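You operate a simulated robot arm through the tools that you are given. There is no shell and no other tool.

You are at the controls of a simulated two-armed robot. One attempt, no reset.

JOB
Pick up the grey flask with one hand, pass it to the other hand and put it on the roller bench top. Open the upper table drawer, put the grooved block on the roller bench top away inside, then shut the drawer. Turn the line speed knob to 0.6 m/min. Put the can that says "developer" from the top of the wooden crate on the desk of the console and the can marked "red dye" on the top of the dark drum. Take the steel block labelled "47" from the worktop of the tool rack and leave it on the silver steel plate on the top of the sieve lid. Stack the 12 mm brass tray from the top of the flux bench on top of the 22 mm brass tray. Any order will do. Set down upright: grey flask, can.
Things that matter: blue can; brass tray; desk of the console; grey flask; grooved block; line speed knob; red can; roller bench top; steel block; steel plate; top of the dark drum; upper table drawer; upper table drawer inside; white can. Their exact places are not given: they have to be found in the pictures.

It is judged by the outcome, as a careful person would: the job done as asked, and still so three seconds after it is handed in. It fails if anything else is knocked over, pushed out of place, dropped, spilled or broken. Lids that push on must go on centred and level and be pressed home; caps that screw on are set level and turned clockwise until they are tight.

ROBOT AND FRAMES
Two 7-joint arms with two-finger grippers on one trunk, on a base that drives. Base frame: it is fixed to the floor where the robot stands at the start and does not move with it; the origin is under the middle of the robot, x ahead of it, y to its left, z up. Units: cm, degrees, N and s.
The left shoulder is at the start at [7.8, 15.1, 88.8], the right one opposite. With the tool pointing down near the work surface each hand reaches from about 10 to 74 cm from the robot's upright axis, wherever it stands, measured 20 degrees to its own side. Places, roughly: blue can, red can, white can [300, -300, 50]; brass tray [475, -800, 75]; desk of the console [500, -230, 90]; grey flask (9x9x29 cm) [250, 240, 30]; grooved block (5x4x2 cm) [460, 110, 90]; line speed knob [520, -250, 90]; roller bench top [410, 100, 90]; steel block [700, -525, 75]; steel plate [550, -775, 100]; top of the dark drum [550, 120, 70]; upper table drawer [-360, 230, 70]; upper table drawer inside [-360, 230, 70]. Payload 2.54 kg a hand.
Tool frame (each hand has its own): the origin (TCP) lies between the finger pads and is the grasp point; the fingertips stand 3 cm ahead of it; z points along the fingers, y is the line along which they close. Largest opening 11.6 cm; the body of the gripper starts 9.5 cm behind the TCP.
Orientation is that of the tool frame in the base frame, as a unit quaternion [w, x, y, z]. With the fingers straight down and closing along the base's y, the tool's x points along the base's -x, its y along +y and its z along -z.

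CONTROLS
- The arms move only by the tool jog_arm. It takes "left_commands", "right_commands" or both (then of equal length, played together; a hand with none holds still); each is a list of rows, each an object of numbers (a shift or turn left out is 0, a gripper value left out holds the last): "hand": the opening, from 0 (shut) to 1 (fully open); "dx", "dy", "dz": the shift along the base's x, y, z in units of 200 mm (1.0 is 200 mm); "rx", "ry", "rz": the turn, a rotation vector about the base's x, y, z in units of 180 degrees (1.0 is 180 degrees). In form: [{"hand": .., "dx": .., "dy": .., "dz": .., "rx": .., "ry": .., "rz": ..}, ...]. A call has 1 to 20 rows; each row is the pose to reach, as a shift and turn from the pose commanded when the call began. A call with a number of a shift or a turn outside -1 to 1 is refused whole. Rows are played at 5 a second. More than 5 cm and 8.6 degrees between two rows, or a gripper value outside its range, and nothing of the call is played. Where a pose cannot be reached the arm comes as near as it can. A force on the tool above 40 N (or 10 N above the force at the start of the call, whichever is more), or a blocked arm, ends the call early, and 0.2 s more pass. Each finger travels about 7.2 cm/s and halts on what it meets, pressing with about 37 N; the grip force reading is that of the motor and also rises with nothing between the fingers. The clock runs only during rows and for 0.2 s after the last one: add rows that repeat a pose to give the fingers time. It gives the time, the measured TCP pose, the force on the tool (base axes), the opening and the grip force at its end, in the units of the frame above (readings bear some noise), with the torque about the TCP (base axes, N m) and any sound that the robot's microphone picked up.
- Cameras (640 x 400 px; columns grow to the right, rows downward): "scene" is now at [16.06, 1.77, 101.16]; the picture's right is [0.11, -0.99, 0.00], its down [-0.57, -0.06, -0.82] and it looks along [0.82, 0.09, -0.57] (base axes); focal length 224 px, centre (320, 200). "left" rides on the left gripper at [6.9, 1.5, -12.2] in its tool frame; the picture's right is [-0.21, 0.98, 0.00], its down [-0.83, -0.18, -0.53] and it looks along [-0.52, -0.11, 0.85] (tool axes); focal length 251 px, centre (320, 200). "right" rides on the right gripper at [6.9, -1.5, -12.2] in its tool frame; the picture's right is [0.21, 0.98, 0.00], its down [-0.83, 0.18, -0.53] and it looks along [-0.52, 0.11, 0.85] (tool axes); focal length 251 px, centre (320, 200).
- camera(camera): a new picture of that camera. No time passes.
- lift_body(by): slides the trunk up (or, below 0, down) by that many cm; the arms and the scene camera ride with it, the base frame stays. It gives what a move gives, with no picture.
- drive_base(legs): drives the robot by 1 to 6 legs, each [ahead, left, turn to the left] in cm, cm and degrees, along the robot's own axes; the way and the turn of a leg run together, so that a leg with both is an arc; at most 150 cm and 180 degrees a leg. The arms and the cameras ride along, it lands a little off, and it stops where it bumps. It gives what a move gives.
- aim_head(pan, tilt): turns the head with the scene camera to pan (to the left, within 80 degrees either way) and tilt (down, from -29 to 69), counted from straight ahead of the robot. It gives what a move gives.
- pixel_to_xyz(camera, pixels): there is no depth. For up to 12 entries [column, row, z] of the newest picture of that camera ("zoom" is the newest enlarged one), the place [x, y] in the base frame at which the ray of that pixel passes the height z, good to about 0.2 cm, but the place of the scene camera against the robot may be out by one fixed shift of up to 1.2 cm in any direction. No time passes.
- close_up(camera, box): a new picture of the part [left, top, right, bottom] of that camera's present view, enlarged. No time passes.
- finish_job(): hands the job in; it is judged then, once.

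Open the grippers and draw the arms clear of the work before you hand the job in, unless the task says otherwise.

The tools are called after "Emit:" by a JSON object that holds its "method" and its "body". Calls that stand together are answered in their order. jog_arm: Moves the arms, as the interface text tells. Its arguments: {"type":"object","properties":{"left_commands":{"type":"array","items":{"type":"object","properties":{"hand":{"type":"number"},"dx":{"type":"number"},"dy":{"type":"number"},"dz":{"type":"number"},"rx":{"type":"number"},"ry":{"type":"number"},"rz":{"type":"number"}}}},"right_commands":{"type":"array","items":{"type":"object","properties":{"hand":{"type":"number"},"dx":{"type":"number"},"dy":{"type":"number"},"dz":{"type":"number"},"rx":{"type":"number"},"ry":{"type":"number"},"rz":{"type":"number"}}}}},"required":[]} The other tools are called the same way: lift_body (by) slides the trunk up or down; drive_base (legs) drives the base; aim_head (pan, tilt) turns the head that bears the scene camera; camera (camera) takes a picture; pixel_to_xyz (camera, pixels) gives the place at which the rays of pixels pass given heights; close_up (camera, box) takes an enlarged picture of a part of a camera's view; finish_job () hands the job in.

At the start:

```text
time_s: 0.0
left_tcp_pos: [47.99, 24.38, 47.55]
left_tcp_rot: [0.0, 0.0, 1.0, 0.001]
left_contact_force: [-0.5, -0.8, -1.0]
left_moment: [0.01, -0.01, -0.01]
left_opening: 11.61
left_gripper_force: 0.1
right_tcp_pos: [35.92, -19.2, 49.68]
right_tcp_rot: [0.001, 0.001, 1.0, 0.0]
right_contact_force: [0.7, 0.5, 0.5]
right_moment: [-0.02, -0.03, 0.01]
right_opening: 11.59
right_gripper_force: 0.1
trunk travel left (down, up): [-12.5, 16.4]
robot x, y, heading: [-0.04, -0.21, -0.1]
head pan, tilt: [6.2, 34.6]
```

scene: 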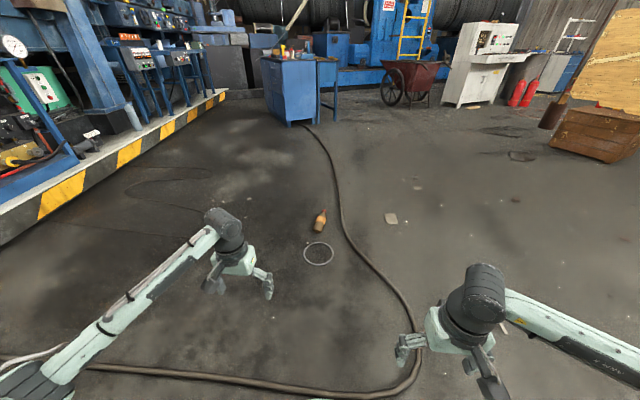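
right: 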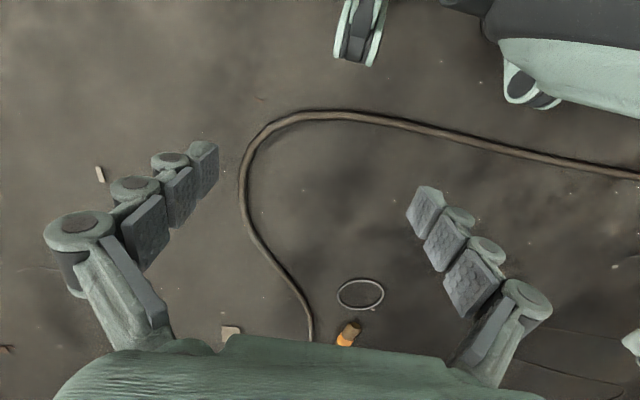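
left: 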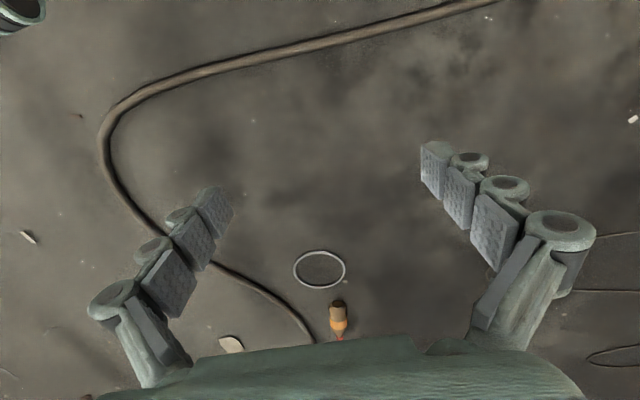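

The start picture shows a shop floor with a blue platform on the left, a small blue cabinet ahead, and a console farther right. I look around with the head to find the places.

Emit:
{"method": "aim_head", "body": {"pan": 45, "tilt": 10}}

Emit:
{"method": "camera", "body": {"camera": "scene"}}

Emit:
{"method": "aim_head", "body": {"pan": 0, "tilt": 10}}

Emit:
{"method": "camera", "body": {"camera": "scene"}}

Emit:
{"method": "aim_head", "body": {"pan": -55, "tilt": 10}}

Emit:
{"method": "camera", "body": {"camera": "scene"}}

```text
time_s: 1.1
left_tcp_pos: [48.01, 24.22, 47.55]
left_tcp_rot: [-0.001, -0.001, 1.0, 0.0]
left_contact_force: [0.0, -0.1, 0.6]
left_moment: [0.0, 0.01, -0.04]
left_opening: 11.6
left_gripper_force: 0.0
right_tcp_pos: [35.88, -19.28, 49.67]
right_tcp_rot: [0.0, 0.0, 1.0, 0.001]
right_contact_force: [-0.7, 0.2, 0.0]
right_moment: [0.0, -0.01, 0.0]
right_opening: 11.59
right_gripper_force: 0.0
trunk travel left (down, up): [-12.5, 16.4]
robot x, y, heading: [0.27, -0.01, 0.1]
head pan, tilt: [45.0, 10.0]
```

```text
taken
```

scene: 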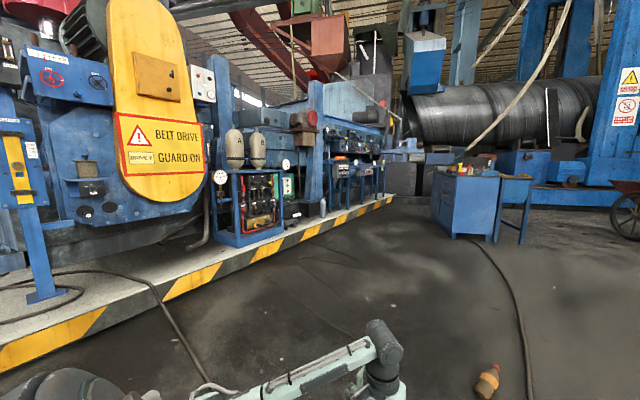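

```text
time_s: 2.2
left_tcp_pos: [48.08, 24.29, 47.59]
left_tcp_rot: [0.0, -0.001, 1.0, 0.0]
left_contact_force: [1.1, 0.5, -0.8]
left_moment: [0.02, -0.03, 0.02]
left_opening: 11.6
left_gripper_force: 0.0
right_tcp_pos: [35.83, -19.36, 49.61]
right_tcp_rot: [0.0, -0.001, 1.0, -0.001]
right_contact_force: [0.7, -0.8, 0.5]
right_moment: [0.01, 0.01, 0.0]
right_opening: 11.59
right_gripper_force: 0.0
trunk travel left (down, up): [-12.5, 16.4]
robot x, y, heading: [0.17, 0.04, -0.0]
head pan, tilt: [0.0, 10.0]
```

```text
taken
```

scene: 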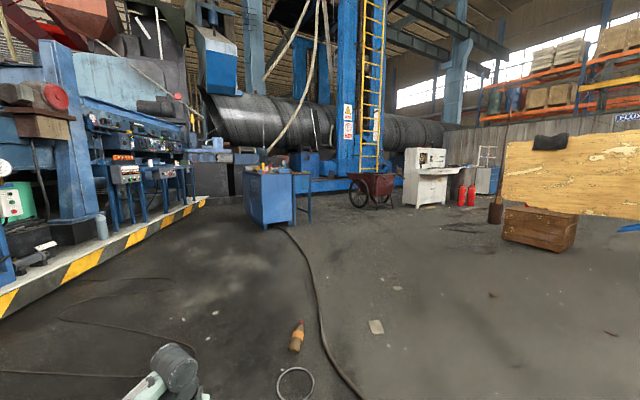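

```text
time_s: 3.4
left_tcp_pos: [48.04, 24.28, 47.49]
left_tcp_rot: [0.0, -0.001, 1.0, -0.001]
left_contact_force: [0.0, 0.5, -0.7]
left_moment: [-0.01, -0.03, -0.01]
left_opening: 11.63
left_gripper_force: 0.0
right_tcp_pos: [35.88, -19.25, 49.67]
right_tcp_rot: [0.0, 0.0, 1.0, 0.0]
right_contact_force: [-0.2, 0.8, -0.5]
right_moment: [0.01, -0.02, -0.02]
right_opening: 11.62
right_gripper_force: 0.0
trunk travel left (down, up): [-12.5, 16.4]
robot x, y, heading: [-0.06, 0.01, 0.2]
head pan, tilt: [-55.0, 10.0]
```

```text
taken
```

scene: 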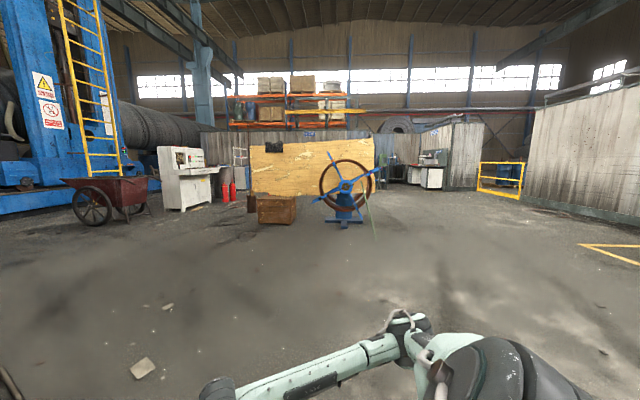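

The grey bottle on the platform edge is at about (101,225) in the forward view; I take close-ups forward.

Emit:
{"method": "aim_head", "body": {"pan": 35, "tilt": 15}}

Emit:
{"method": "close_up", "body": {"camera": "scene", "box": [220, 80, 480, 240]}}

Emit:
{"method": "aim_head", "body": {"pan": -35, "tilt": 10}}

Emit:
{"method": "close_up", "body": {"camera": "scene", "box": [200, 100, 460, 260]}}

```text
time_s: 5.1
left_tcp_pos: [48.09, 24.32, 47.52]
left_tcp_rot: [0.0, 0.0, 1.0, 0.0]
left_contact_force: [1.0, 0.0, -0.3]
left_moment: [0.01, -0.04, -0.03]
left_opening: 11.59
left_gripper_force: 0.0
right_tcp_pos: [35.79, -19.21, 49.61]
right_tcp_rot: [0.0, 0.0, 1.0, 0.001]
right_contact_force: [-0.4, 0.7, -0.7]
right_moment: [0.02, 0.02, 0.03]
right_opening: 11.62
right_gripper_force: 0.1
trunk travel left (down, up): [-12.5, 16.4]
robot x, y, heading: [-0.12, 0.53, -0.0]
head pan, tilt: [35.0, 15.0]
```

```text
2.46 times, centred on (350, 160) of scene
```

zoom: 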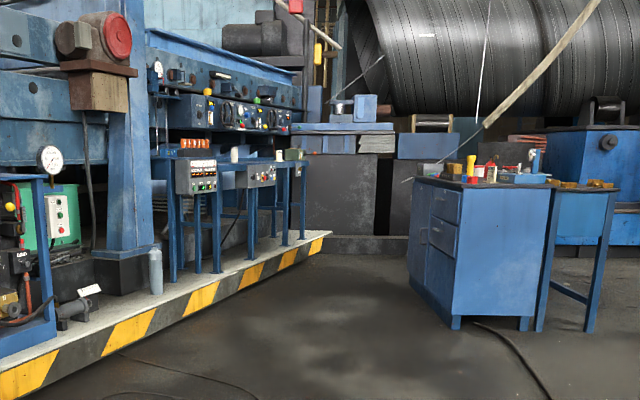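

```text
time_s: 6.5
left_tcp_pos: [47.97, 24.35, 47.53]
left_tcp_rot: [0.0, -0.001, 1.0, 0.001]
left_contact_force: [0.1, 0.0, 0.0]
left_moment: [-0.02, 0.02, -0.02]
left_opening: 11.6
left_gripper_force: 0.1
right_tcp_pos: [35.93, -19.29, 49.62]
right_tcp_rot: [-0.001, 0.0, 1.0, 0.0]
right_contact_force: [0.5, -0.6, -0.1]
right_moment: [0.04, -0.02, 0.0]
right_opening: 11.6
right_gripper_force: 0.2
trunk travel left (down, up): [-12.5, 16.4]
robot x, y, heading: [-0.28, 0.14, 0.1]
head pan, tilt: [-35.0, 10.0]
```

```text
2.46 times, centred on (330, 180) of scene
```

zoom: 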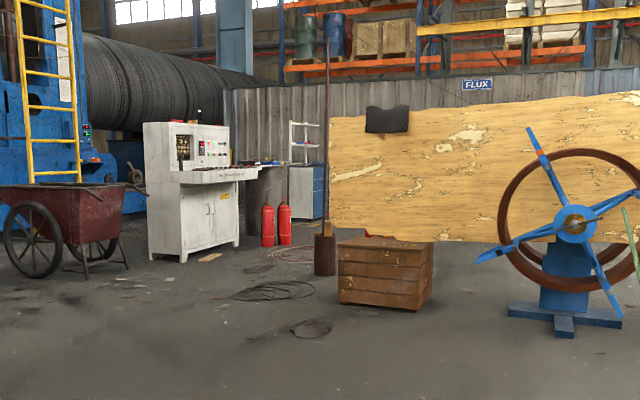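

I turn the head toward the flask and measure it and the platform edge.

Emit:
{"method": "aim_head", "body": {"pan": 42, "tilt": 20}}

Emit:
{"method": "camera", "body": {"camera": "scene"}}

Emit:
{"method": "close_up", "body": {"camera": "scene", "box": [270, 100, 398, 180]}}

```text
time_s: 8.0
left_tcp_pos: [48.02, 24.38, 47.55]
left_tcp_rot: [0.0, 0.0, 1.0, 0.0]
left_contact_force: [0.2, 0.3, 0.3]
left_moment: [0.05, 0.03, -0.02]
left_opening: 11.6
left_gripper_force: 0.2
right_tcp_pos: [35.84, -19.2, 49.6]
right_tcp_rot: [0.0, 0.001, 1.0, 0.0]
right_contact_force: [-0.1, -0.1, 0.0]
right_moment: [0.02, -0.01, 0.0]
right_opening: 11.6
right_gripper_force: 0.0
trunk travel left (down, up): [-12.5, 16.4]
robot x, y, heading: [-0.13, -0.03, -0.1]
head pan, tilt: [42.0, 20.0]
```

```text
taken
```

scene: 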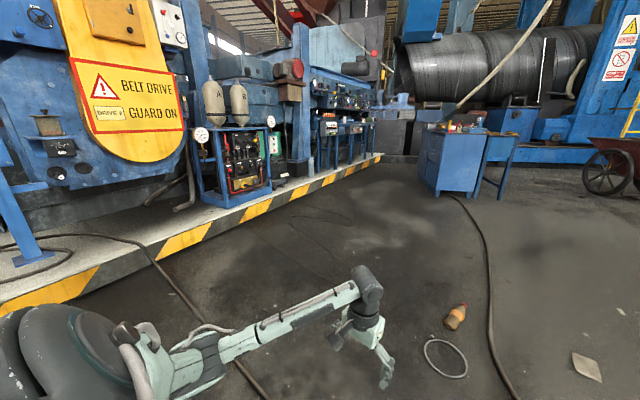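

```text
5.00 times, centred on (334, 140) of scene
```

zoom: 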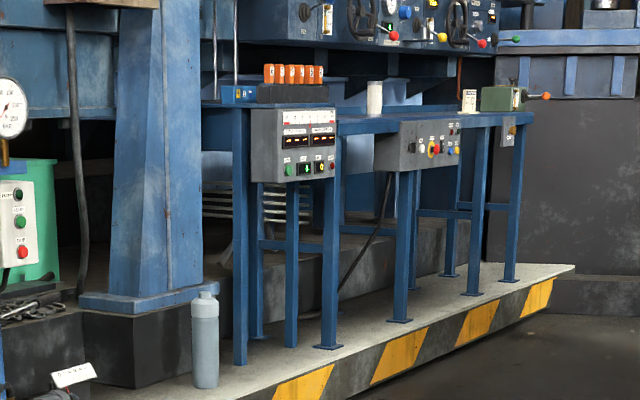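

I get the positions of the flask base, bench legs and platform edges from the zoomed picture.

Emit:
{"method": "pixel_to_xyz", "body": {"camera": "zoom", "pixels": [[205, 386, 12], [205, 386, 15], [205, 386, 18], [328, 347, 15], [508, 280, 15], [540, 310, 0], [350, 397, 0], [240, 363, 15]]}}

Emit:
{"method": "pixel_to_xyz", "body": {"camera": "scene", "pixels": [[100, 292, 0], [240, 227, 0], [340, 181, 0], [430, 190, 0], [475, 200, 0], [500, 198, 0], [420, 130, 85], [515, 135, 85], [470, 132, 85]]}}

```text
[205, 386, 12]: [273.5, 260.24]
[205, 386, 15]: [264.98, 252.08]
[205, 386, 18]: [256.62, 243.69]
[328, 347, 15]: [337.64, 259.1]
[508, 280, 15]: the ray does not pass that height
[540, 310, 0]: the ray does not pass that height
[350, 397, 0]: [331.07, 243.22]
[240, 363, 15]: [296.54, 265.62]
```

```text
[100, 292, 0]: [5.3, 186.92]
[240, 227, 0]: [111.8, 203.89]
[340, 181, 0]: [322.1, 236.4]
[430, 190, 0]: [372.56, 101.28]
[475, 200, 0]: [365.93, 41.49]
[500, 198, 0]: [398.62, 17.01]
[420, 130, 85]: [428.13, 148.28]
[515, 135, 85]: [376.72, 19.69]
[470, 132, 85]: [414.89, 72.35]
```

The flask stands at about (257,244) if the platform top is near z 18, and the platform edge runs near y 225 there. First I raise both arms so that they clear things while driving.

Emit:
{"method": "jog_arm", "body": {"left_commands": [{"dx": -0.1, "dz": 0.2}, {"dx": -0.2, "dz": 0.4}, {"dx": -0.3, "dz": 0.6}, {"dx": -0.4, "dz": 0.8}, {"dx": -0.5, "dz": 1.0}, {"dx": -0.7, "dz": 1.0}], "right_commands": [{"dz": 0.2}, {"dz": 0.4}, {"dz": 0.6}, {"dz": 0.8}, {"dz": 1.0}, {"dx": 0, "dz": 1.0}]}}

Emit:
{"method": "drive_base", "body": {"legs": [[120, 90, 0], [100, 80, 0]]}}

Emit:
{"method": "aim_head", "body": {"pan": 55, "tilt": 40}}

Emit:
{"method": "camera", "body": {"camera": "scene"}}

```text
time_s: 9.4
left_tcp_pos: [34.05, 24.43, 67.61]
left_tcp_rot: [0.001, -0.002, 1.0, 0.001]
left_contact_force: [1.0, 0.6, -0.5]
left_moment: [0.02, 0.02, 0.0]
left_opening: 11.61
left_gripper_force: 0.0
right_tcp_pos: [35.98, -19.38, 69.87]
right_tcp_rot: [0.0, -0.001, 1.0, 0.0]
right_contact_force: [0.0, -0.8, -0.5]
right_moment: [0.0, 0.02, 0.0]
right_opening: 11.6
right_gripper_force: 0.0
trunk travel left (down, up): [-12.5, 16.4]
robot x, y, heading: [0.1, -0.14, -0.1]
head pan, tilt: [42.0, 20.0]
```

```text
time_s: 26.0
left_tcp_pos: [250.61, 196.42, 67.47]
left_tcp_rot: [0.0, -0.013, 1.0, 0.001]
left_contact_force: [-0.5, 0.8, 1.2]
left_moment: [-0.01, -0.02, -0.01]
left_opening: 11.59
left_gripper_force: 0.0
right_tcp_pos: [253.46, 152.7, 69.82]
right_tcp_rot: [0.0, -0.013, 1.0, 0.001]
right_contact_force: [0.0, -0.3, -0.1]
right_moment: [0.03, -0.04, -0.02]
right_opening: 11.61
right_gripper_force: 0.0
trunk travel left (down, up): [-12.5, 16.4]
robot x, y, heading: [217.1, 171.47, 1.6]
head pan, tilt: [42.0, 20.0]
```

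```text
time_s: 26.8
left_tcp_pos: [250.49, 196.45, 67.6]
left_tcp_rot: [0.001, -0.013, 1.0, 0.0]
left_contact_force: [-0.9, 0.4, 0.0]
left_moment: [0.02, 0.0, -0.01]
left_opening: 11.61
left_gripper_force: 0.0
right_tcp_pos: [253.49, 152.7, 69.83]
right_tcp_rot: [0.0, -0.013, 1.0, 0.0]
right_contact_force: [-0.6, -0.8, 0.6]
right_moment: [0.01, -0.02, 0.01]
right_opening: 11.61
right_gripper_force: 0.1
trunk travel left (down, up): [-12.5, 16.4]
robot x, y, heading: [216.68, 170.78, 1.3]
head pan, tilt: [55.0, 40.0]
```

```text
taken
```

scene: 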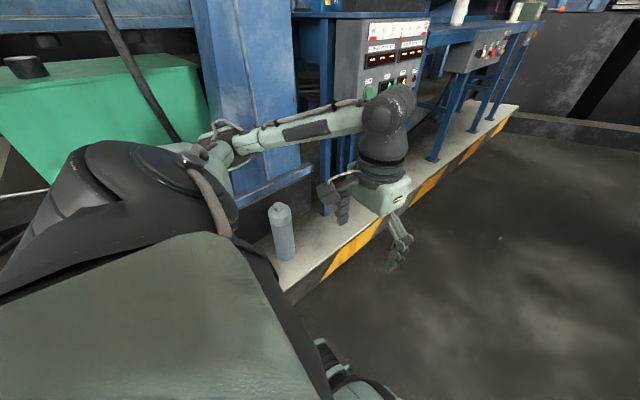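

The flask stands at (283,232) with a narrower cap; the left arm hides part of the picture. I turn the robot 80 degrees left to face the platform.

Emit:
{"method": "drive_base", "body": {"legs": [[0, 0, 80]]}}

Emit:
{"method": "aim_head", "body": {"pan": 0, "tilt": 40}}

Emit:
{"method": "camera", "body": {"camera": "scene"}}

```text
time_s: 30.7
left_tcp_pos: [199.06, 208.98, 67.61]
left_tcp_rot: [-0.001, -0.641, 0.767, 0.0]
left_contact_force: [-0.3, -0.3, -0.1]
left_moment: [0.0, 0.0, -0.03]
left_opening: 11.6
left_gripper_force: 0.1
right_tcp_pos: [242.51, 203.24, 69.88]
right_tcp_rot: [0.0, -0.641, 0.767, 0.0]
right_contact_force: [-0.4, -0.6, -0.2]
right_moment: [0.02, -0.01, 0.0]
right_opening: 11.6
right_gripper_force: 0.1
trunk travel left (down, up): [-12.5, 16.4]
robot x, y, heading: [217.12, 171.28, 79.8]
head pan, tilt: [55.0, 40.0]
```

```text
time_s: 31.9
left_tcp_pos: [199.08, 209.03, 67.72]
left_tcp_rot: [0.0, -0.642, 0.767, 0.0]
left_contact_force: [0.1, -0.2, 0.1]
left_moment: [0.0, 0.01, 0.01]
left_opening: 11.6
left_gripper_force: 0.1
right_tcp_pos: [242.45, 203.11, 69.72]
right_tcp_rot: [0.0, -0.642, 0.767, 0.0]
right_contact_force: [1.1, 0.3, -0.4]
right_moment: [-0.04, 0.01, 0.02]
right_opening: 11.59
right_gripper_force: 0.2
trunk travel left (down, up): [-12.5, 16.4]
robot x, y, heading: [217.25, 171.01, 79.8]
head pan, tilt: [0.0, 40.0]
```

```text
taken
```

scene: 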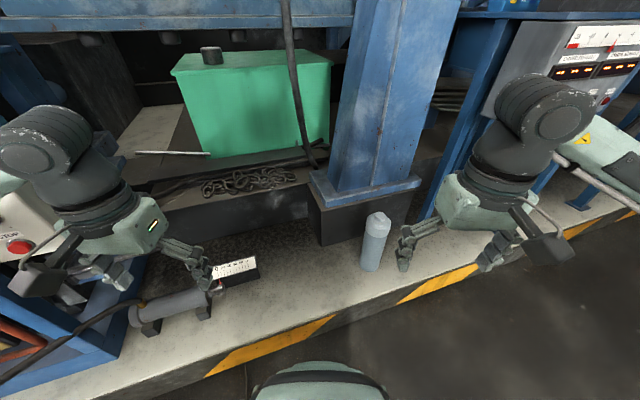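

The flask stands with its base at (370,266) and top at (378,214). I locate it for a few heights.

Emit:
{"method": "pixel_to_xyz", "body": {"camera": "scene", "pixels": [[370, 266, 15], [370, 266, 17], [370, 266, 19], [378, 214, 44], [378, 214, 46], [378, 214, 48], [335, 322, 17], [300, 350, 0]]}}

Emit:
{"method": "close_up", "body": {"camera": "scene", "box": [340, 200, 420, 280]}}

Emit:
{"method": "camera", "body": {"camera": "right"}}

```text
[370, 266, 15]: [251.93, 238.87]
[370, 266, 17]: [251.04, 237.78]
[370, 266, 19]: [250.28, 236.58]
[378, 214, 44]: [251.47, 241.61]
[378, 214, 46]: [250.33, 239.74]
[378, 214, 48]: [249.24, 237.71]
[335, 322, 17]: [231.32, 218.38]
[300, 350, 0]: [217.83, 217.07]
```

```text
5.00 times, centred on (380, 240) of scene
```

zoom: 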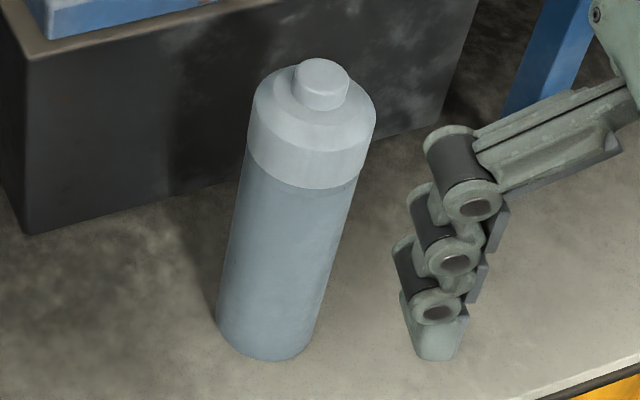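

```text
taken
```

right: 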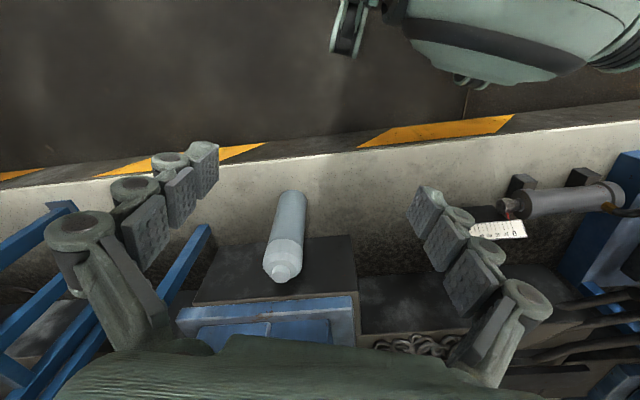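

The flask is at about (250.5,239), 73 cm ahead and 21 cm right of the robot; slightly far. I drive ahead 14 cm.

Emit:
{"method": "drive_base", "body": {"legs": [[14, 0, 0]]}}

Emit:
{"method": "camera", "body": {"camera": "right"}}

Emit:
{"method": "camera", "body": {"camera": "scene"}}

```text
time_s: 33.2
left_tcp_pos: [200.44, 217.4, 67.53]
left_tcp_rot: [0.0, -0.655, 0.755, -0.001]
left_contact_force: [-0.3, 0.1, 0.0]
left_moment: [0.01, -0.01, 0.0]
left_opening: 11.59
left_gripper_force: 0.0
right_tcp_pos: [244.09, 213.07, 69.7]
right_tcp_rot: [0.0, -0.655, 0.755, 0.001]
right_contact_force: [-0.6, 0.1, -0.7]
right_moment: [0.01, -0.01, 0.03]
right_opening: 11.6
right_gripper_force: 0.1
trunk travel left (down, up): [-12.5, 16.4]
robot x, y, heading: [219.75, 180.41, 81.7]
head pan, tilt: [0.0, 40.0]
stopped in leg 1: the robot was blocked; the commanded pose is now the measured one
```

```text
taken
```

right: 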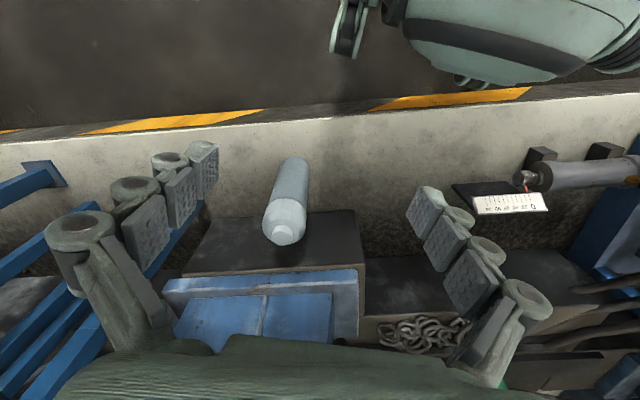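

```text
taken
```

scene: 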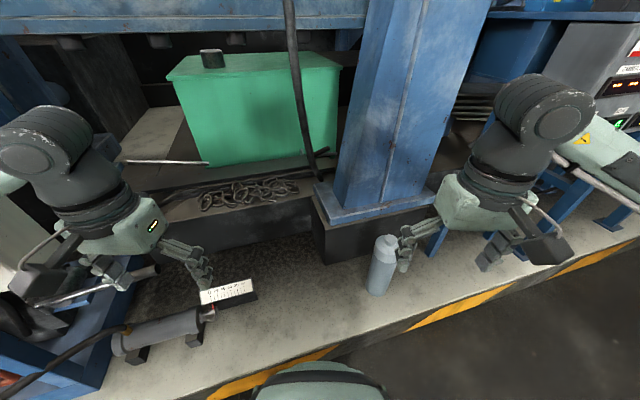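

The base bumped the platform, so this is the closest stance. I measure the flask with the right wrist camera: cap top (284,237), base (288,166).

Emit:
{"method": "pixel_to_xyz", "body": {"camera": "right", "pixels": [[285, 238, 44], [285, 238, 46], [285, 238, 48], [293, 163, 17], [293, 163, 19], [290, 115, 17], [290, 130, 0]]}}

Emit:
{"method": "pixel_to_xyz", "body": {"camera": "scene", "pixels": [[376, 289, 15], [376, 289, 17], [376, 289, 19], [387, 239, 44], [387, 239, 46], [387, 239, 48]]}}

Emit:
{"method": "close_up", "body": {"camera": "right", "box": [230, 130, 350, 260]}}

```text
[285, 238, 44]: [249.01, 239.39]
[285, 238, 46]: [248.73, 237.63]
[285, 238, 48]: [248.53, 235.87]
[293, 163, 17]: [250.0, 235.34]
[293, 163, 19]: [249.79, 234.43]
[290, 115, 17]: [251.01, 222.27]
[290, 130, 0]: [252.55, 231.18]
```

```text
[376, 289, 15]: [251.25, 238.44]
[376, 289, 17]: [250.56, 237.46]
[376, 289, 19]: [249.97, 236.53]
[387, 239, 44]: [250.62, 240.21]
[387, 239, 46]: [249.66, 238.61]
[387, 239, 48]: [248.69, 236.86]
```

```text
3.08 times, centred on (290, 195) of right
```

zoom: 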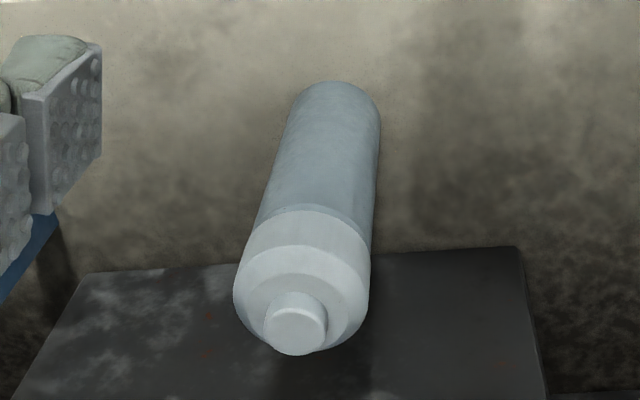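

I refine with the zoomed picture: near base rim at (338,82), cap top centre (297,328).

Emit:
{"method": "pixel_to_xyz", "body": {"camera": "zoom", "pixels": [[338, 82, 15], [338, 82, 17], [338, 82, 19], [297, 328, 44], [297, 328, 46], [297, 328, 48], [234, 285, 37], [372, 285, 37]]}}

```text
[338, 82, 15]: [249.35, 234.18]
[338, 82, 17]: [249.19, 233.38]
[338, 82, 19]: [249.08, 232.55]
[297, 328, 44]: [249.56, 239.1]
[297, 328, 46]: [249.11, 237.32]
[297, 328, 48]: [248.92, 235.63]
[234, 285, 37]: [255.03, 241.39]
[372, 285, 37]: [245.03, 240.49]
```

The flask axis is at about (249.2,237.6), platform top near z 17. I bring the right hand over it at z 64 with the gripper wide open.

Emit:
{"method": "jog_arm", "body": {"right_commands": [{"hand": 1, "dx": 0.05, "dy": 0.2}, {"dx": 0.1, "dy": 0.4, "dz": -0.07}, {"dx": 0.15, "dy": 0.6, "dz": -0.14}, {"dx": 0.2, "dy": 0.8, "dz": -0.21}, {"dx": 0.25, "dy": 1.0, "dz": -0.3}]}}

Emit:
{"method": "jog_arm", "body": {"right_commands": [{"dy": 0.2}]}}

Emit:
{"method": "camera", "body": {"camera": "right"}}

Emit:
{"method": "camera", "body": {"camera": "scene"}}

```text
time_s: 34.4
left_tcp_pos: [200.38, 217.22, 67.67]
left_tcp_rot: [0.001, -0.656, 0.755, 0.0]
left_contact_force: [0.7, 0.1, 1.2]
left_moment: [0.02, -0.01, -0.02]
left_opening: 11.61
left_gripper_force: 0.1
right_tcp_pos: [248.9, 232.93, 64.09]
right_tcp_rot: [0.0, -0.655, 0.755, 0.0]
right_contact_force: [-0.4, 0.4, 0.3]
right_moment: [0.02, -0.03, 0.0]
right_opening: 11.57
right_gripper_force: 0.1
trunk travel left (down, up): [-12.5, 16.4]
robot x, y, heading: [219.41, 180.32, 81.5]
head pan, tilt: [0.0, 40.0]
```

```text
time_s: 34.8
left_tcp_pos: [200.46, 217.37, 67.6]
left_tcp_rot: [0.0, -0.656, 0.755, 0.0]
left_contact_force: [0.0, 0.4, -0.4]
left_moment: [0.04, 0.0, 0.0]
left_opening: 11.58
left_gripper_force: 0.0
right_tcp_pos: [249.02, 237.06, 63.92]
right_tcp_rot: [-0.001, -0.655, 0.755, 0.0]
right_contact_force: [0.3, 0.8, -0.7]
right_moment: [0.01, 0.02, 0.0]
right_opening: 11.59
right_gripper_force: 0.1
trunk travel left (down, up): [-12.5, 16.4]
robot x, y, heading: [219.32, 180.32, 82.0]
head pan, tilt: [0.0, 40.0]
```

```text
taken
```

right: 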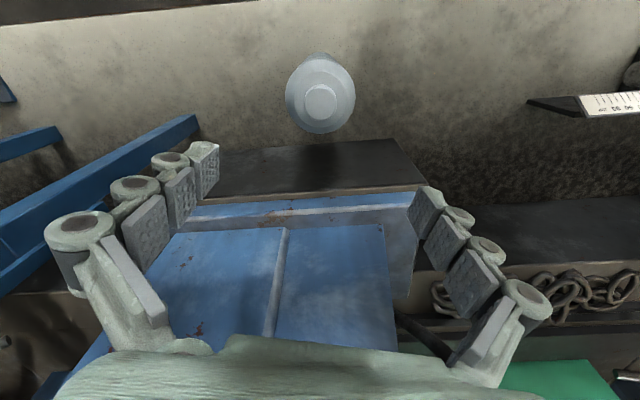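

```text
taken
```

scene: 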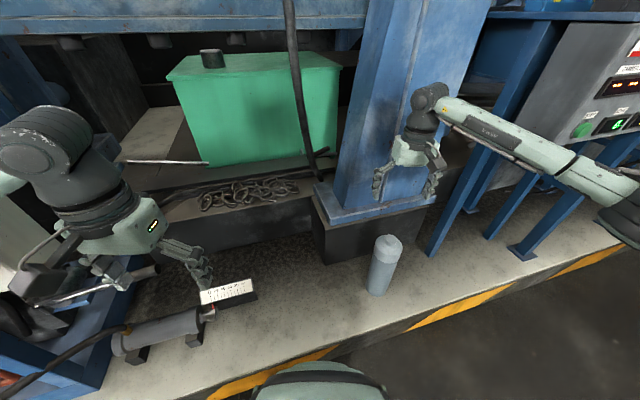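

The cap is now at (321,103) in the right wrist view, between the fingers' columns. I recompute the flask position from this nearer view.

Emit:
{"method": "pixel_to_xyz", "body": {"camera": "right", "pixels": [[321, 103, 45], [321, 103, 46], [320, 98, 40], [286, 90, 40], [354, 90, 40], [305, 190, 30], [305, 190, 35], [300, 205, 35]]}}

Emit:
{"method": "close_up", "body": {"camera": "scene", "box": [320, 60, 480, 300]}}

```text
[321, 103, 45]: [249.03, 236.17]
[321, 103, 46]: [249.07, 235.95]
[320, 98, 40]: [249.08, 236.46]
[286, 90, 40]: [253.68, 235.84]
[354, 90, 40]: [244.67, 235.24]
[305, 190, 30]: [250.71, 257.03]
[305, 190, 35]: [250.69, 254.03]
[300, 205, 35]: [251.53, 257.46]
```

```text
1.67 times, centred on (400, 180) of scene
```

zoom: 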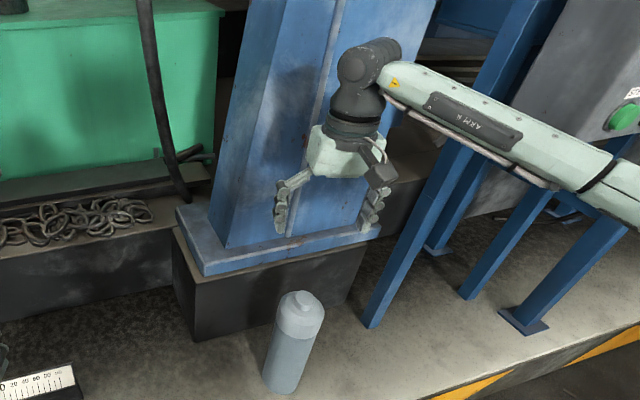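

The nearer view gives the flask at (249.1,236.2). I descend to z 48 first, shifting slightly back, and look again.

Emit:
{"method": "jog_arm", "body": {"right_commands": [{"dz": -0.2, "dy": -0.03}, {"dz": -0.4, "dy": -0.03}, {"dz": -0.6, "dy": -0.03}, {"dz": -0.7, "dy": -0.03}]}}

Emit:
{"method": "camera", "body": {"camera": "right"}}

Emit:
{"method": "close_up", "body": {"camera": "scene", "box": [320, 140, 480, 300]}}

```text
time_s: 35.8
left_tcp_pos: [200.51, 217.37, 67.57]
left_tcp_rot: [-0.001, -0.656, 0.755, -0.001]
left_contact_force: [0.6, 0.8, 1.1]
left_moment: [-0.02, -0.01, 0.02]
left_opening: 11.58
left_gripper_force: 0.1
right_tcp_pos: [249.07, 236.59, 49.73]
right_tcp_rot: [0.0, -0.655, 0.756, 0.0]
right_contact_force: [-0.5, 0.5, 0.1]
right_moment: [0.0, 0.02, -0.01]
right_opening: 11.57
right_gripper_force: 0.0
trunk travel left (down, up): [-12.5, 16.4]
robot x, y, heading: [219.82, 180.14, 82.1]
head pan, tilt: [0.0, 40.0]
```

```text
taken
```

right: 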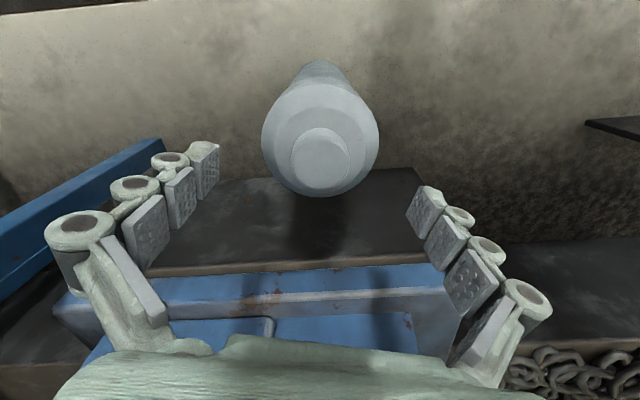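

```text
2.50 times, centred on (400, 220) of scene
```

zoom: 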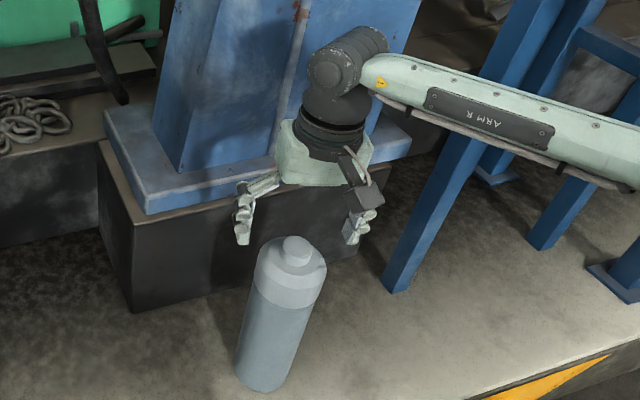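

The cap is at (321,155) in the right view; I recompute the flask's place and the tip positions.

Emit:
{"method": "pixel_to_xyz", "body": {"camera": "right", "pixels": [[321, 155, 46], [321, 155, 45], [321, 155, 44], [320, 135, 40], [320, 62, 17], [320, 62, 19]]}}

```text
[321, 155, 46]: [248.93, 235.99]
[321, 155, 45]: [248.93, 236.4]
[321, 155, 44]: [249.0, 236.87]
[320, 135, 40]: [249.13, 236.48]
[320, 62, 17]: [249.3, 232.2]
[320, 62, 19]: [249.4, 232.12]
```

The flask is at (249.0,236.4) and the hand is at (249.07,236.59): well aligned. I descend to z 38.2.

Emit:
{"method": "jog_arm", "body": {"right_commands": [{"dz": -0.15}, {"dz": -0.3}, {"dz": -0.45}, {"dz": -0.575}]}}

Emit:
{"method": "camera", "body": {"camera": "right"}}

Emit:
{"method": "close_up", "body": {"camera": "scene", "box": [320, 140, 480, 300]}}

```text
time_s: 36.8
left_tcp_pos: [200.26, 217.25, 67.72]
left_tcp_rot: [0.001, -0.656, 0.755, 0.0]
left_contact_force: [-0.7, -0.8, -0.4]
left_moment: [0.0, 0.03, 0.05]
left_opening: 11.59
left_gripper_force: 0.1
right_tcp_pos: [248.96, 236.73, 38.87]
right_tcp_rot: [0.002, -0.655, 0.756, 0.004]
right_contact_force: [0.2, -5.9, 32.4]
right_moment: [-0.16, -0.14, -0.03]
right_opening: 11.58
right_gripper_force: 0.1
trunk travel left (down, up): [-12.5, 16.4]
robot x, y, heading: [219.93, 180.4, 82.0]
head pan, tilt: [0.0, 40.0]
```

```text
taken
```

right: 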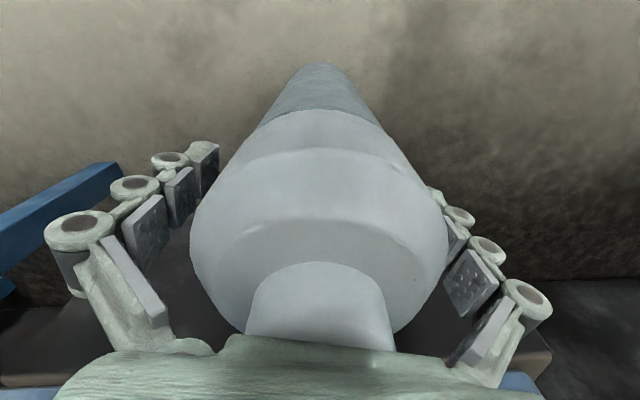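

```text
2.50 times, centred on (400, 220) of scene
```

zoom: 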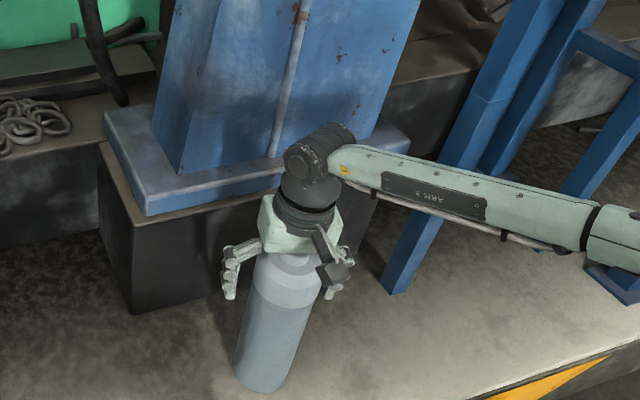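

The palm touched the cap (32 N), so I rise 1.6 cm and then close the fingers.

Emit:
{"method": "jog_arm", "body": {"right_commands": [{"dz": 0.08}, {"dz": 0.08}, {"dz": 0.08, "hand": 0.7}, {"dz": 0.08, "hand": 0.5}, {"dz": 0.08, "hand": 0.5}, {"dz": 0.08, "hand": 0.5}, {"dz": 0.08, "hand": 0.5}]}}

Emit:
{"method": "camera", "body": {"camera": "right"}}

```text
time_s: 38.4
left_tcp_pos: [200.43, 217.48, 67.66]
left_tcp_rot: [0.0, -0.656, 0.754, 0.0]
left_contact_force: [-0.7, -0.2, -0.5]
left_moment: [0.0, -0.03, 0.01]
left_opening: 11.63
left_gripper_force: 0.0
right_tcp_pos: [249.01, 236.5, 39.87]
right_tcp_rot: [0.0, -0.656, 0.755, 0.0]
right_contact_force: [3.5, -1.4, 1.2]
right_moment: [-0.08, -0.38, -0.03]
right_opening: 7.9
right_gripper_force: 36.6
trunk travel left (down, up): [-12.5, 16.4]
robot x, y, heading: [219.66, 180.3, 82.0]
head pan, tilt: [0.0, 40.0]
```

```text
taken
```

right: 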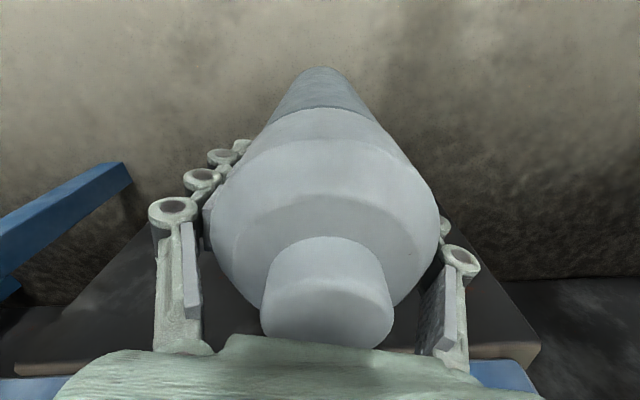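

The grip holds at 7.9 cm opening. I lift 4 cm and look.

Emit:
{"method": "jog_arm", "body": {"right_commands": [{"dz": 0.1}, {"dz": 0.2}, {"dz": 0.2}]}}

Emit:
{"method": "close_up", "body": {"camera": "scene", "box": [320, 140, 480, 300]}}

Emit:
{"method": "camera", "body": {"camera": "right"}}

```text
time_s: 39.2
left_tcp_pos: [200.51, 217.33, 67.57]
left_tcp_rot: [-0.001, -0.656, 0.755, -0.001]
left_contact_force: [-0.2, -0.5, 0.2]
left_moment: [-0.01, 0.0, 0.0]
left_opening: 11.62
left_gripper_force: 0.0
right_tcp_pos: [249.03, 236.46, 43.77]
right_tcp_rot: [-0.001, -0.655, 0.755, 0.0]
right_contact_force: [-0.5, -0.6, -4.7]
right_moment: [0.03, -0.01, 0.0]
right_opening: 7.93
right_gripper_force: 36.7
trunk travel left (down, up): [-12.5, 16.4]
robot x, y, heading: [219.66, 180.0, 82.0]
head pan, tilt: [0.0, 40.0]
```

```text
2.50 times, centred on (400, 220) of scene
```

zoom: 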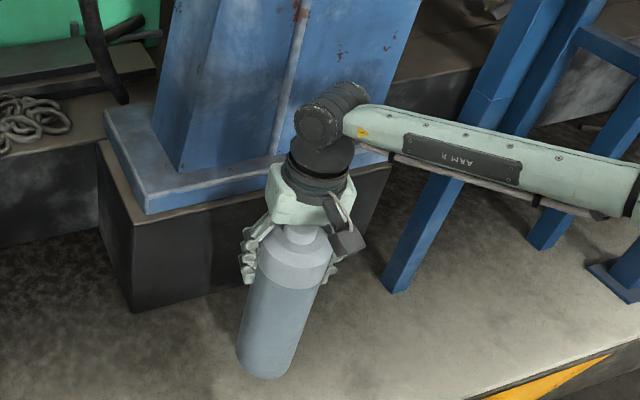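

```text
taken
```

right: 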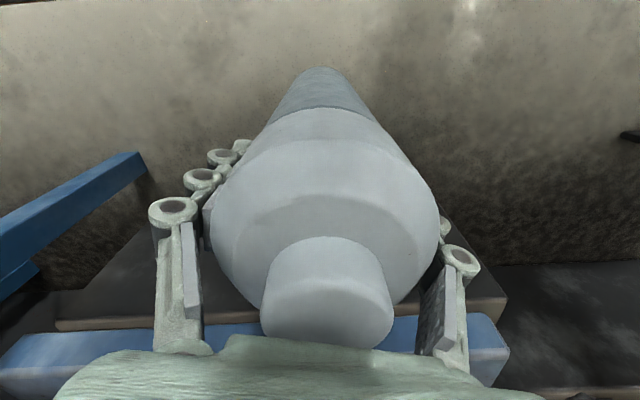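

The flask hangs cleanly (4.7 N). I lift it and draw it back in front of the robot for the handover.

Emit:
{"method": "jog_arm", "body": {"right_commands": [{"dz": 0.15}, {"dz": 0.3}, {"dz": 0.45, "dy": -0.05}, {"dz": 0.6, "dy": -0.15}, {"dz": 0.75, "dy": -0.25, "dx": -0.1}, {"dz": 0.9, "dy": -0.35, "dx": -0.2}, {"dz": 1.0, "dy": -0.45, "dx": -0.35}, {"dz": 1.0, "dy": -0.6, "dx": -0.5}, {"dz": 1.0, "dy": -0.7, "dx": -0.6}]}}

Emit:
{"method": "drive_base", "body": {"legs": [[-25, 0, 0]]}}

Emit:
{"method": "jog_arm", "body": {"right_commands": [{"dz": 0.2, "dx": -0.1}, {"dz": 0.4, "dx": -0.2}, {"dz": 0.6, "dx": -0.3}, {"dz": 0.7, "dx": -0.4}, {"dz": 0.75, "dx": -0.5}]}}

Emit:
{"method": "camera", "body": {"camera": "scene"}}

```text
time_s: 41.2
left_tcp_pos: [200.46, 217.4, 67.63]
left_tcp_rot: [-0.001, -0.655, 0.756, -0.001]
left_contact_force: [0.1, 0.2, -0.3]
left_moment: [0.02, 0.01, 0.03]
left_opening: 11.59
left_gripper_force: 0.1
right_tcp_pos: [236.95, 222.56, 64.14]
right_tcp_rot: [0.0, -0.656, 0.755, 0.0]
right_contact_force: [-0.5, -0.2, -5.7]
right_moment: [0.03, 0.01, 0.01]
right_opening: 7.92
right_gripper_force: 37.2
trunk travel left (down, up): [-12.5, 16.4]
robot x, y, heading: [220.16, 180.55, 82.0]
head pan, tilt: [0.0, 40.0]
```

```text
time_s: 43.0
left_tcp_pos: [196.99, 192.94, 67.55]
left_tcp_rot: [0.0, -0.655, 0.756, 0.0]
left_contact_force: [0.2, -0.5, 0.0]
left_moment: [0.02, 0.0, 0.01]
left_opening: 11.62
left_gripper_force: 0.0
right_tcp_pos: [233.46, 198.35, 64.0]
right_tcp_rot: [-0.001, -0.655, 0.756, 0.0]
right_contact_force: [0.1, 0.3, -6.0]
right_moment: [0.03, 0.0, 0.01]
right_opening: 7.93
right_gripper_force: 36.9
trunk travel left (down, up): [-12.5, 16.4]
robot x, y, heading: [216.52, 156.1, 81.7]
head pan, tilt: [0.0, 40.0]
```

```text
time_s: 44.2
left_tcp_pos: [197.01, 193.11, 67.65]
left_tcp_rot: [-0.001, -0.655, 0.756, 0.0]
left_contact_force: [-0.6, 0.4, 0.5]
left_moment: [-0.01, 0.01, 0.0]
left_opening: 11.6
left_gripper_force: 0.1
right_tcp_pos: [223.31, 198.22, 79.21]
right_tcp_rot: [-0.001, -0.655, 0.755, 0.0]
right_contact_force: [0.2, -0.3, -5.7]
right_moment: [0.04, 0.01, 0.0]
right_opening: 7.93
right_gripper_force: 37.1
trunk travel left (down, up): [-12.5, 16.4]
robot x, y, heading: [216.07, 155.63, 81.5]
head pan, tilt: [0.0, 40.0]
```

```text
taken
```

scene: 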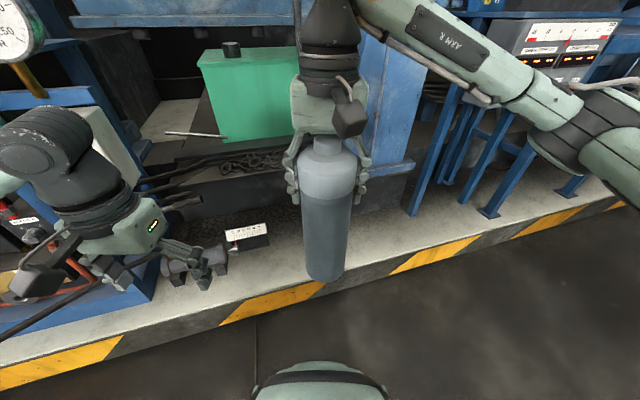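

The flask hangs upright in front of the robot, TCP at robot-frame (43,-1,79), its bottom near z 56. I tilt the left hand from pointing down to pointing forward while moving it ahead 10 cm.

Emit:
{"method": "jog_arm", "body": {"left_commands": [{"rx": 0.04125, "ry": -0.006, "dx": 0.006, "dy": 0.04125}, {"rx": 0.0825, "ry": -0.012, "dx": 0.012, "dy": 0.0825}, {"rx": 0.12375, "ry": -0.018, "dx": 0.018, "dy": 0.12375}, {"rx": 0.165, "ry": -0.024, "dx": 0.024, "dy": 0.165}, {"rx": 0.20625, "ry": -0.03, "dx": 0.03, "dy": 0.20625}, {"rx": 0.2475, "ry": -0.036, "dx": 0.036, "dy": 0.2475}, {"rx": 0.28875, "ry": -0.042, "dx": 0.042, "dy": 0.28875}, {"rx": 0.33, "ry": -0.048, "dx": 0.048, "dy": 0.33}, {"rx": 0.37125, "ry": -0.054, "dx": 0.054, "dy": 0.37125}, {"rx": 0.4125, "ry": -0.06, "dx": 0.06, "dy": 0.4125}, {"rx": 0.45375, "ry": -0.066, "dx": 0.066, "dy": 0.45375}, {"rx": 0.495, "ry": -0.072, "dx": 0.072, "dy": 0.495}]}}

Emit:
{"method": "camera", "body": {"camera": "scene"}}

```text
time_s: 46.8
left_tcp_pos: [198.29, 202.85, 67.28]
left_tcp_rot: [0.536, -0.463, 0.534, 0.462]
left_contact_force: [-0.2, -0.4, -0.1]
left_moment: [-0.01, -0.01, 0.03]
left_opening: 11.58
left_gripper_force: 0.2
left hand out of reach, approached as far as the arm can: row 1, 2, 3, 4, 5, 6, 7, 8, 9, 10, 11
right_tcp_pos: [223.35, 198.24, 79.19]
right_tcp_rot: [0.0, -0.656, 0.755, -0.001]
right_contact_force: [0.0, -0.6, -6.2]
right_moment: [0.0, -0.05, 0.04]
right_opening: 7.89
right_gripper_force: 37.4
trunk travel left (down, up): [-12.5, 16.4]
robot x, y, heading: [216.46, 155.98, 81.8]
head pan, tilt: [0.0, 40.0]
```

```text
taken
```

scene: 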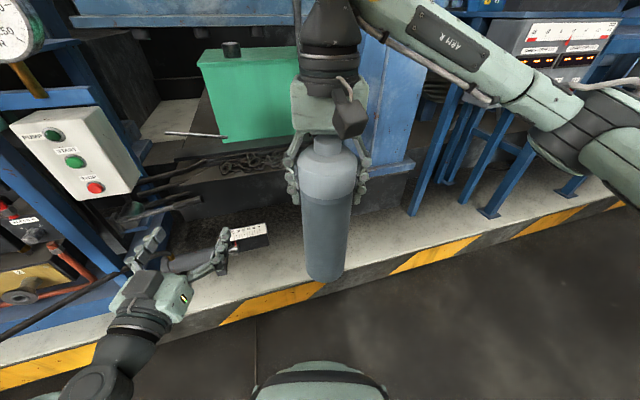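

The left hand points forward now at (198.3,202.9,67.3). I yaw it 75 degrees toward the flask in place.

Emit:
{"method": "jog_arm", "body": {"left_commands": [{"rz": -0.04167}, {"rz": -0.08333}, {"rz": -0.125}, {"rz": -0.16667}, {"rz": -0.20833}, {"rz": -0.25}, {"rz": -0.29167}, {"rz": -0.3333}, {"rz": -0.375}, {"rz": -0.41667}]}}

Emit:
{"method": "camera", "body": {"camera": "scene"}}

Emit:
{"method": "camera", "body": {"camera": "left"}}

```text
time_s: 49.0
left_tcp_pos: [199.32, 196.51, 65.17]
left_tcp_rot: [0.707, -0.039, 0.704, 0.049]
left_contact_force: [0.6, 0.3, -0.2]
left_moment: [0.0, 0.0, 0.01]
left_opening: 11.61
left_gripper_force: 0.1
left hand out of reach, approached as far as the arm can: row 8, 9, 10
right_tcp_pos: [223.48, 198.1, 79.19]
right_tcp_rot: [-0.001, -0.655, 0.756, 0.0]
right_contact_force: [-0.3, -0.4, -5.7]
right_moment: [0.04, 0.0, -0.04]
right_opening: 7.92
right_gripper_force: 36.4
trunk travel left (down, up): [-12.5, 16.4]
robot x, y, heading: [216.35, 155.8, 81.9]
head pan, tilt: [0.0, 40.0]
```

```text
taken
```

scene: 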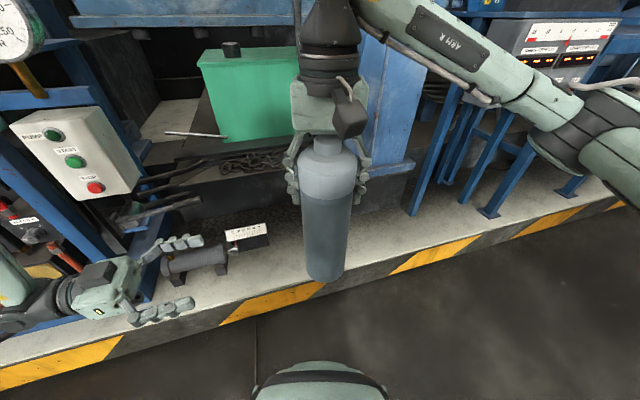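

```text
taken
```

left: 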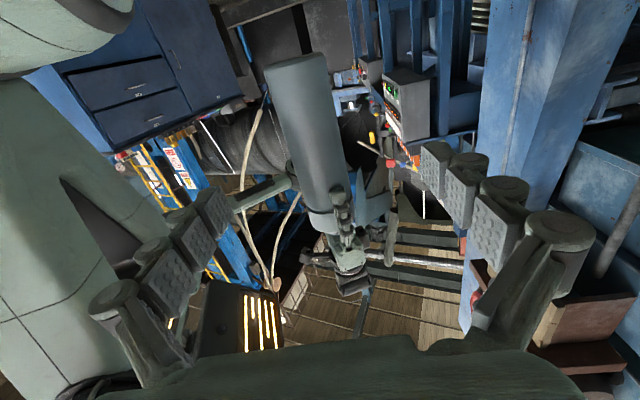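

Rows 8–10 were slightly beyond reach so the hand is at (199.3,196.5,65.2), but pointing right at the flask. I shift it part of the way toward the flask and see whether it settles.

Emit:
{"method": "jog_arm", "body": {"left_commands": [{"dx": 0.1, "dy": -0.05, "dz": 0.03}, {"dx": 0.2, "dy": -0.1, "dz": 0.06}, {"dx": 0.3, "dy": -0.15, "dz": 0.09}, {"dx": 0.4, "dy": -0.2, "dz": 0.09}]}}

Emit:
{"method": "camera", "body": {"camera": "scene"}}

```text
time_s: 50.0
left_tcp_pos: [207.27, 192.52, 66.95]
left_tcp_rot: [0.706, -0.041, 0.706, 0.04]
left_contact_force: [0.0, 0.4, 0.9]
left_moment: [0.0, 0.03, 0.0]
left_opening: 11.56
left_gripper_force: 0.1
right_tcp_pos: [223.44, 198.16, 79.3]
right_tcp_rot: [-0.001, -0.656, 0.755, 0.0]
right_contact_force: [0.3, 0.8, -5.2]
right_moment: [0.04, -0.01, 0.04]
right_opening: 7.95
right_gripper_force: 36.9
trunk travel left (down, up): [-12.5, 16.4]
robot x, y, heading: [216.28, 156.06, 81.6]
head pan, tilt: [0.0, 40.0]
```

```text
taken
```

scene: 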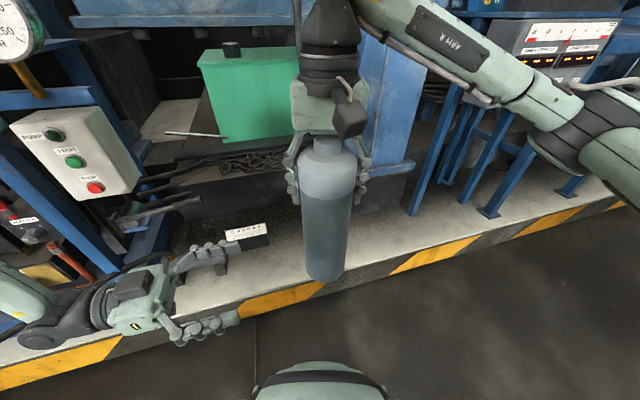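

Now reachable: hand at (207.3,192.5,67.0), pointing (0.993,0.114). I shift 3.8 cm sideways to line up with the flask axis, then check.

Emit:
{"method": "jog_arm", "body": {"left_commands": [{"dx": -0.02, "dy": 0.1, "dz": 0.05}, {"dx": -0.022, "dy": 0.19, "dz": 0.1}, {"dx": -0.022, "dy": 0.19, "dz": 0.1}]}}

Emit:
{"method": "camera", "body": {"camera": "left"}}

Emit:
{"method": "camera", "body": {"camera": "scene"}}

```text
time_s: 50.8
left_tcp_pos: [206.81, 195.46, 68.48]
left_tcp_rot: [0.706, -0.043, 0.706, 0.042]
left_contact_force: [0.6, -0.1, -0.1]
left_moment: [0.02, 0.01, 0.01]
left_opening: 11.62
left_gripper_force: 0.0
left hand out of reach, approached as far as the arm can: row 2, 3
right_tcp_pos: [223.38, 198.16, 79.22]
right_tcp_rot: [-0.001, -0.656, 0.755, -0.001]
right_contact_force: [0.0, -0.2, -6.1]
right_moment: [0.05, 0.01, 0.0]
right_opening: 7.9
right_gripper_force: 36.9
trunk travel left (down, up): [-12.5, 16.4]
robot x, y, heading: [216.57, 155.89, 81.6]
head pan, tilt: [0.0, 40.0]
```

```text
taken
```

left: 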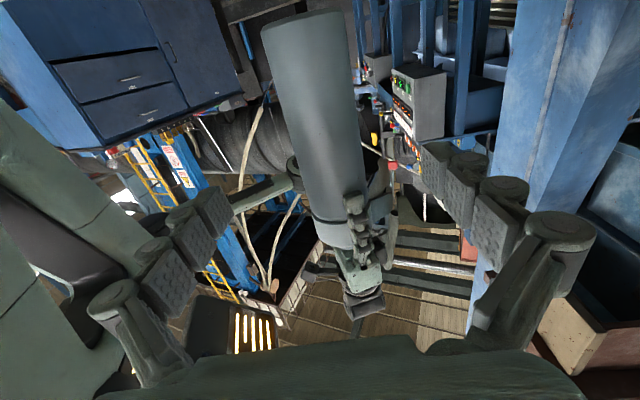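

```text
taken
```

scene: 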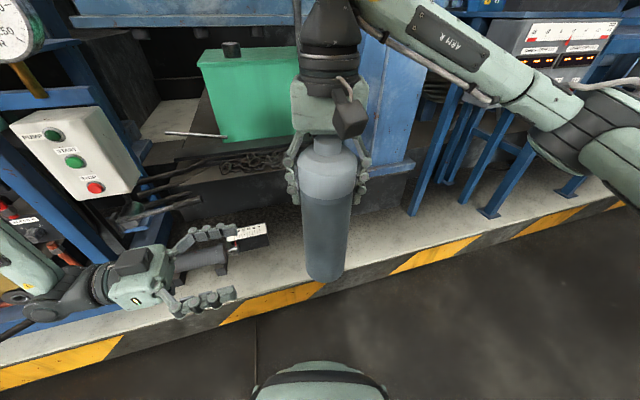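

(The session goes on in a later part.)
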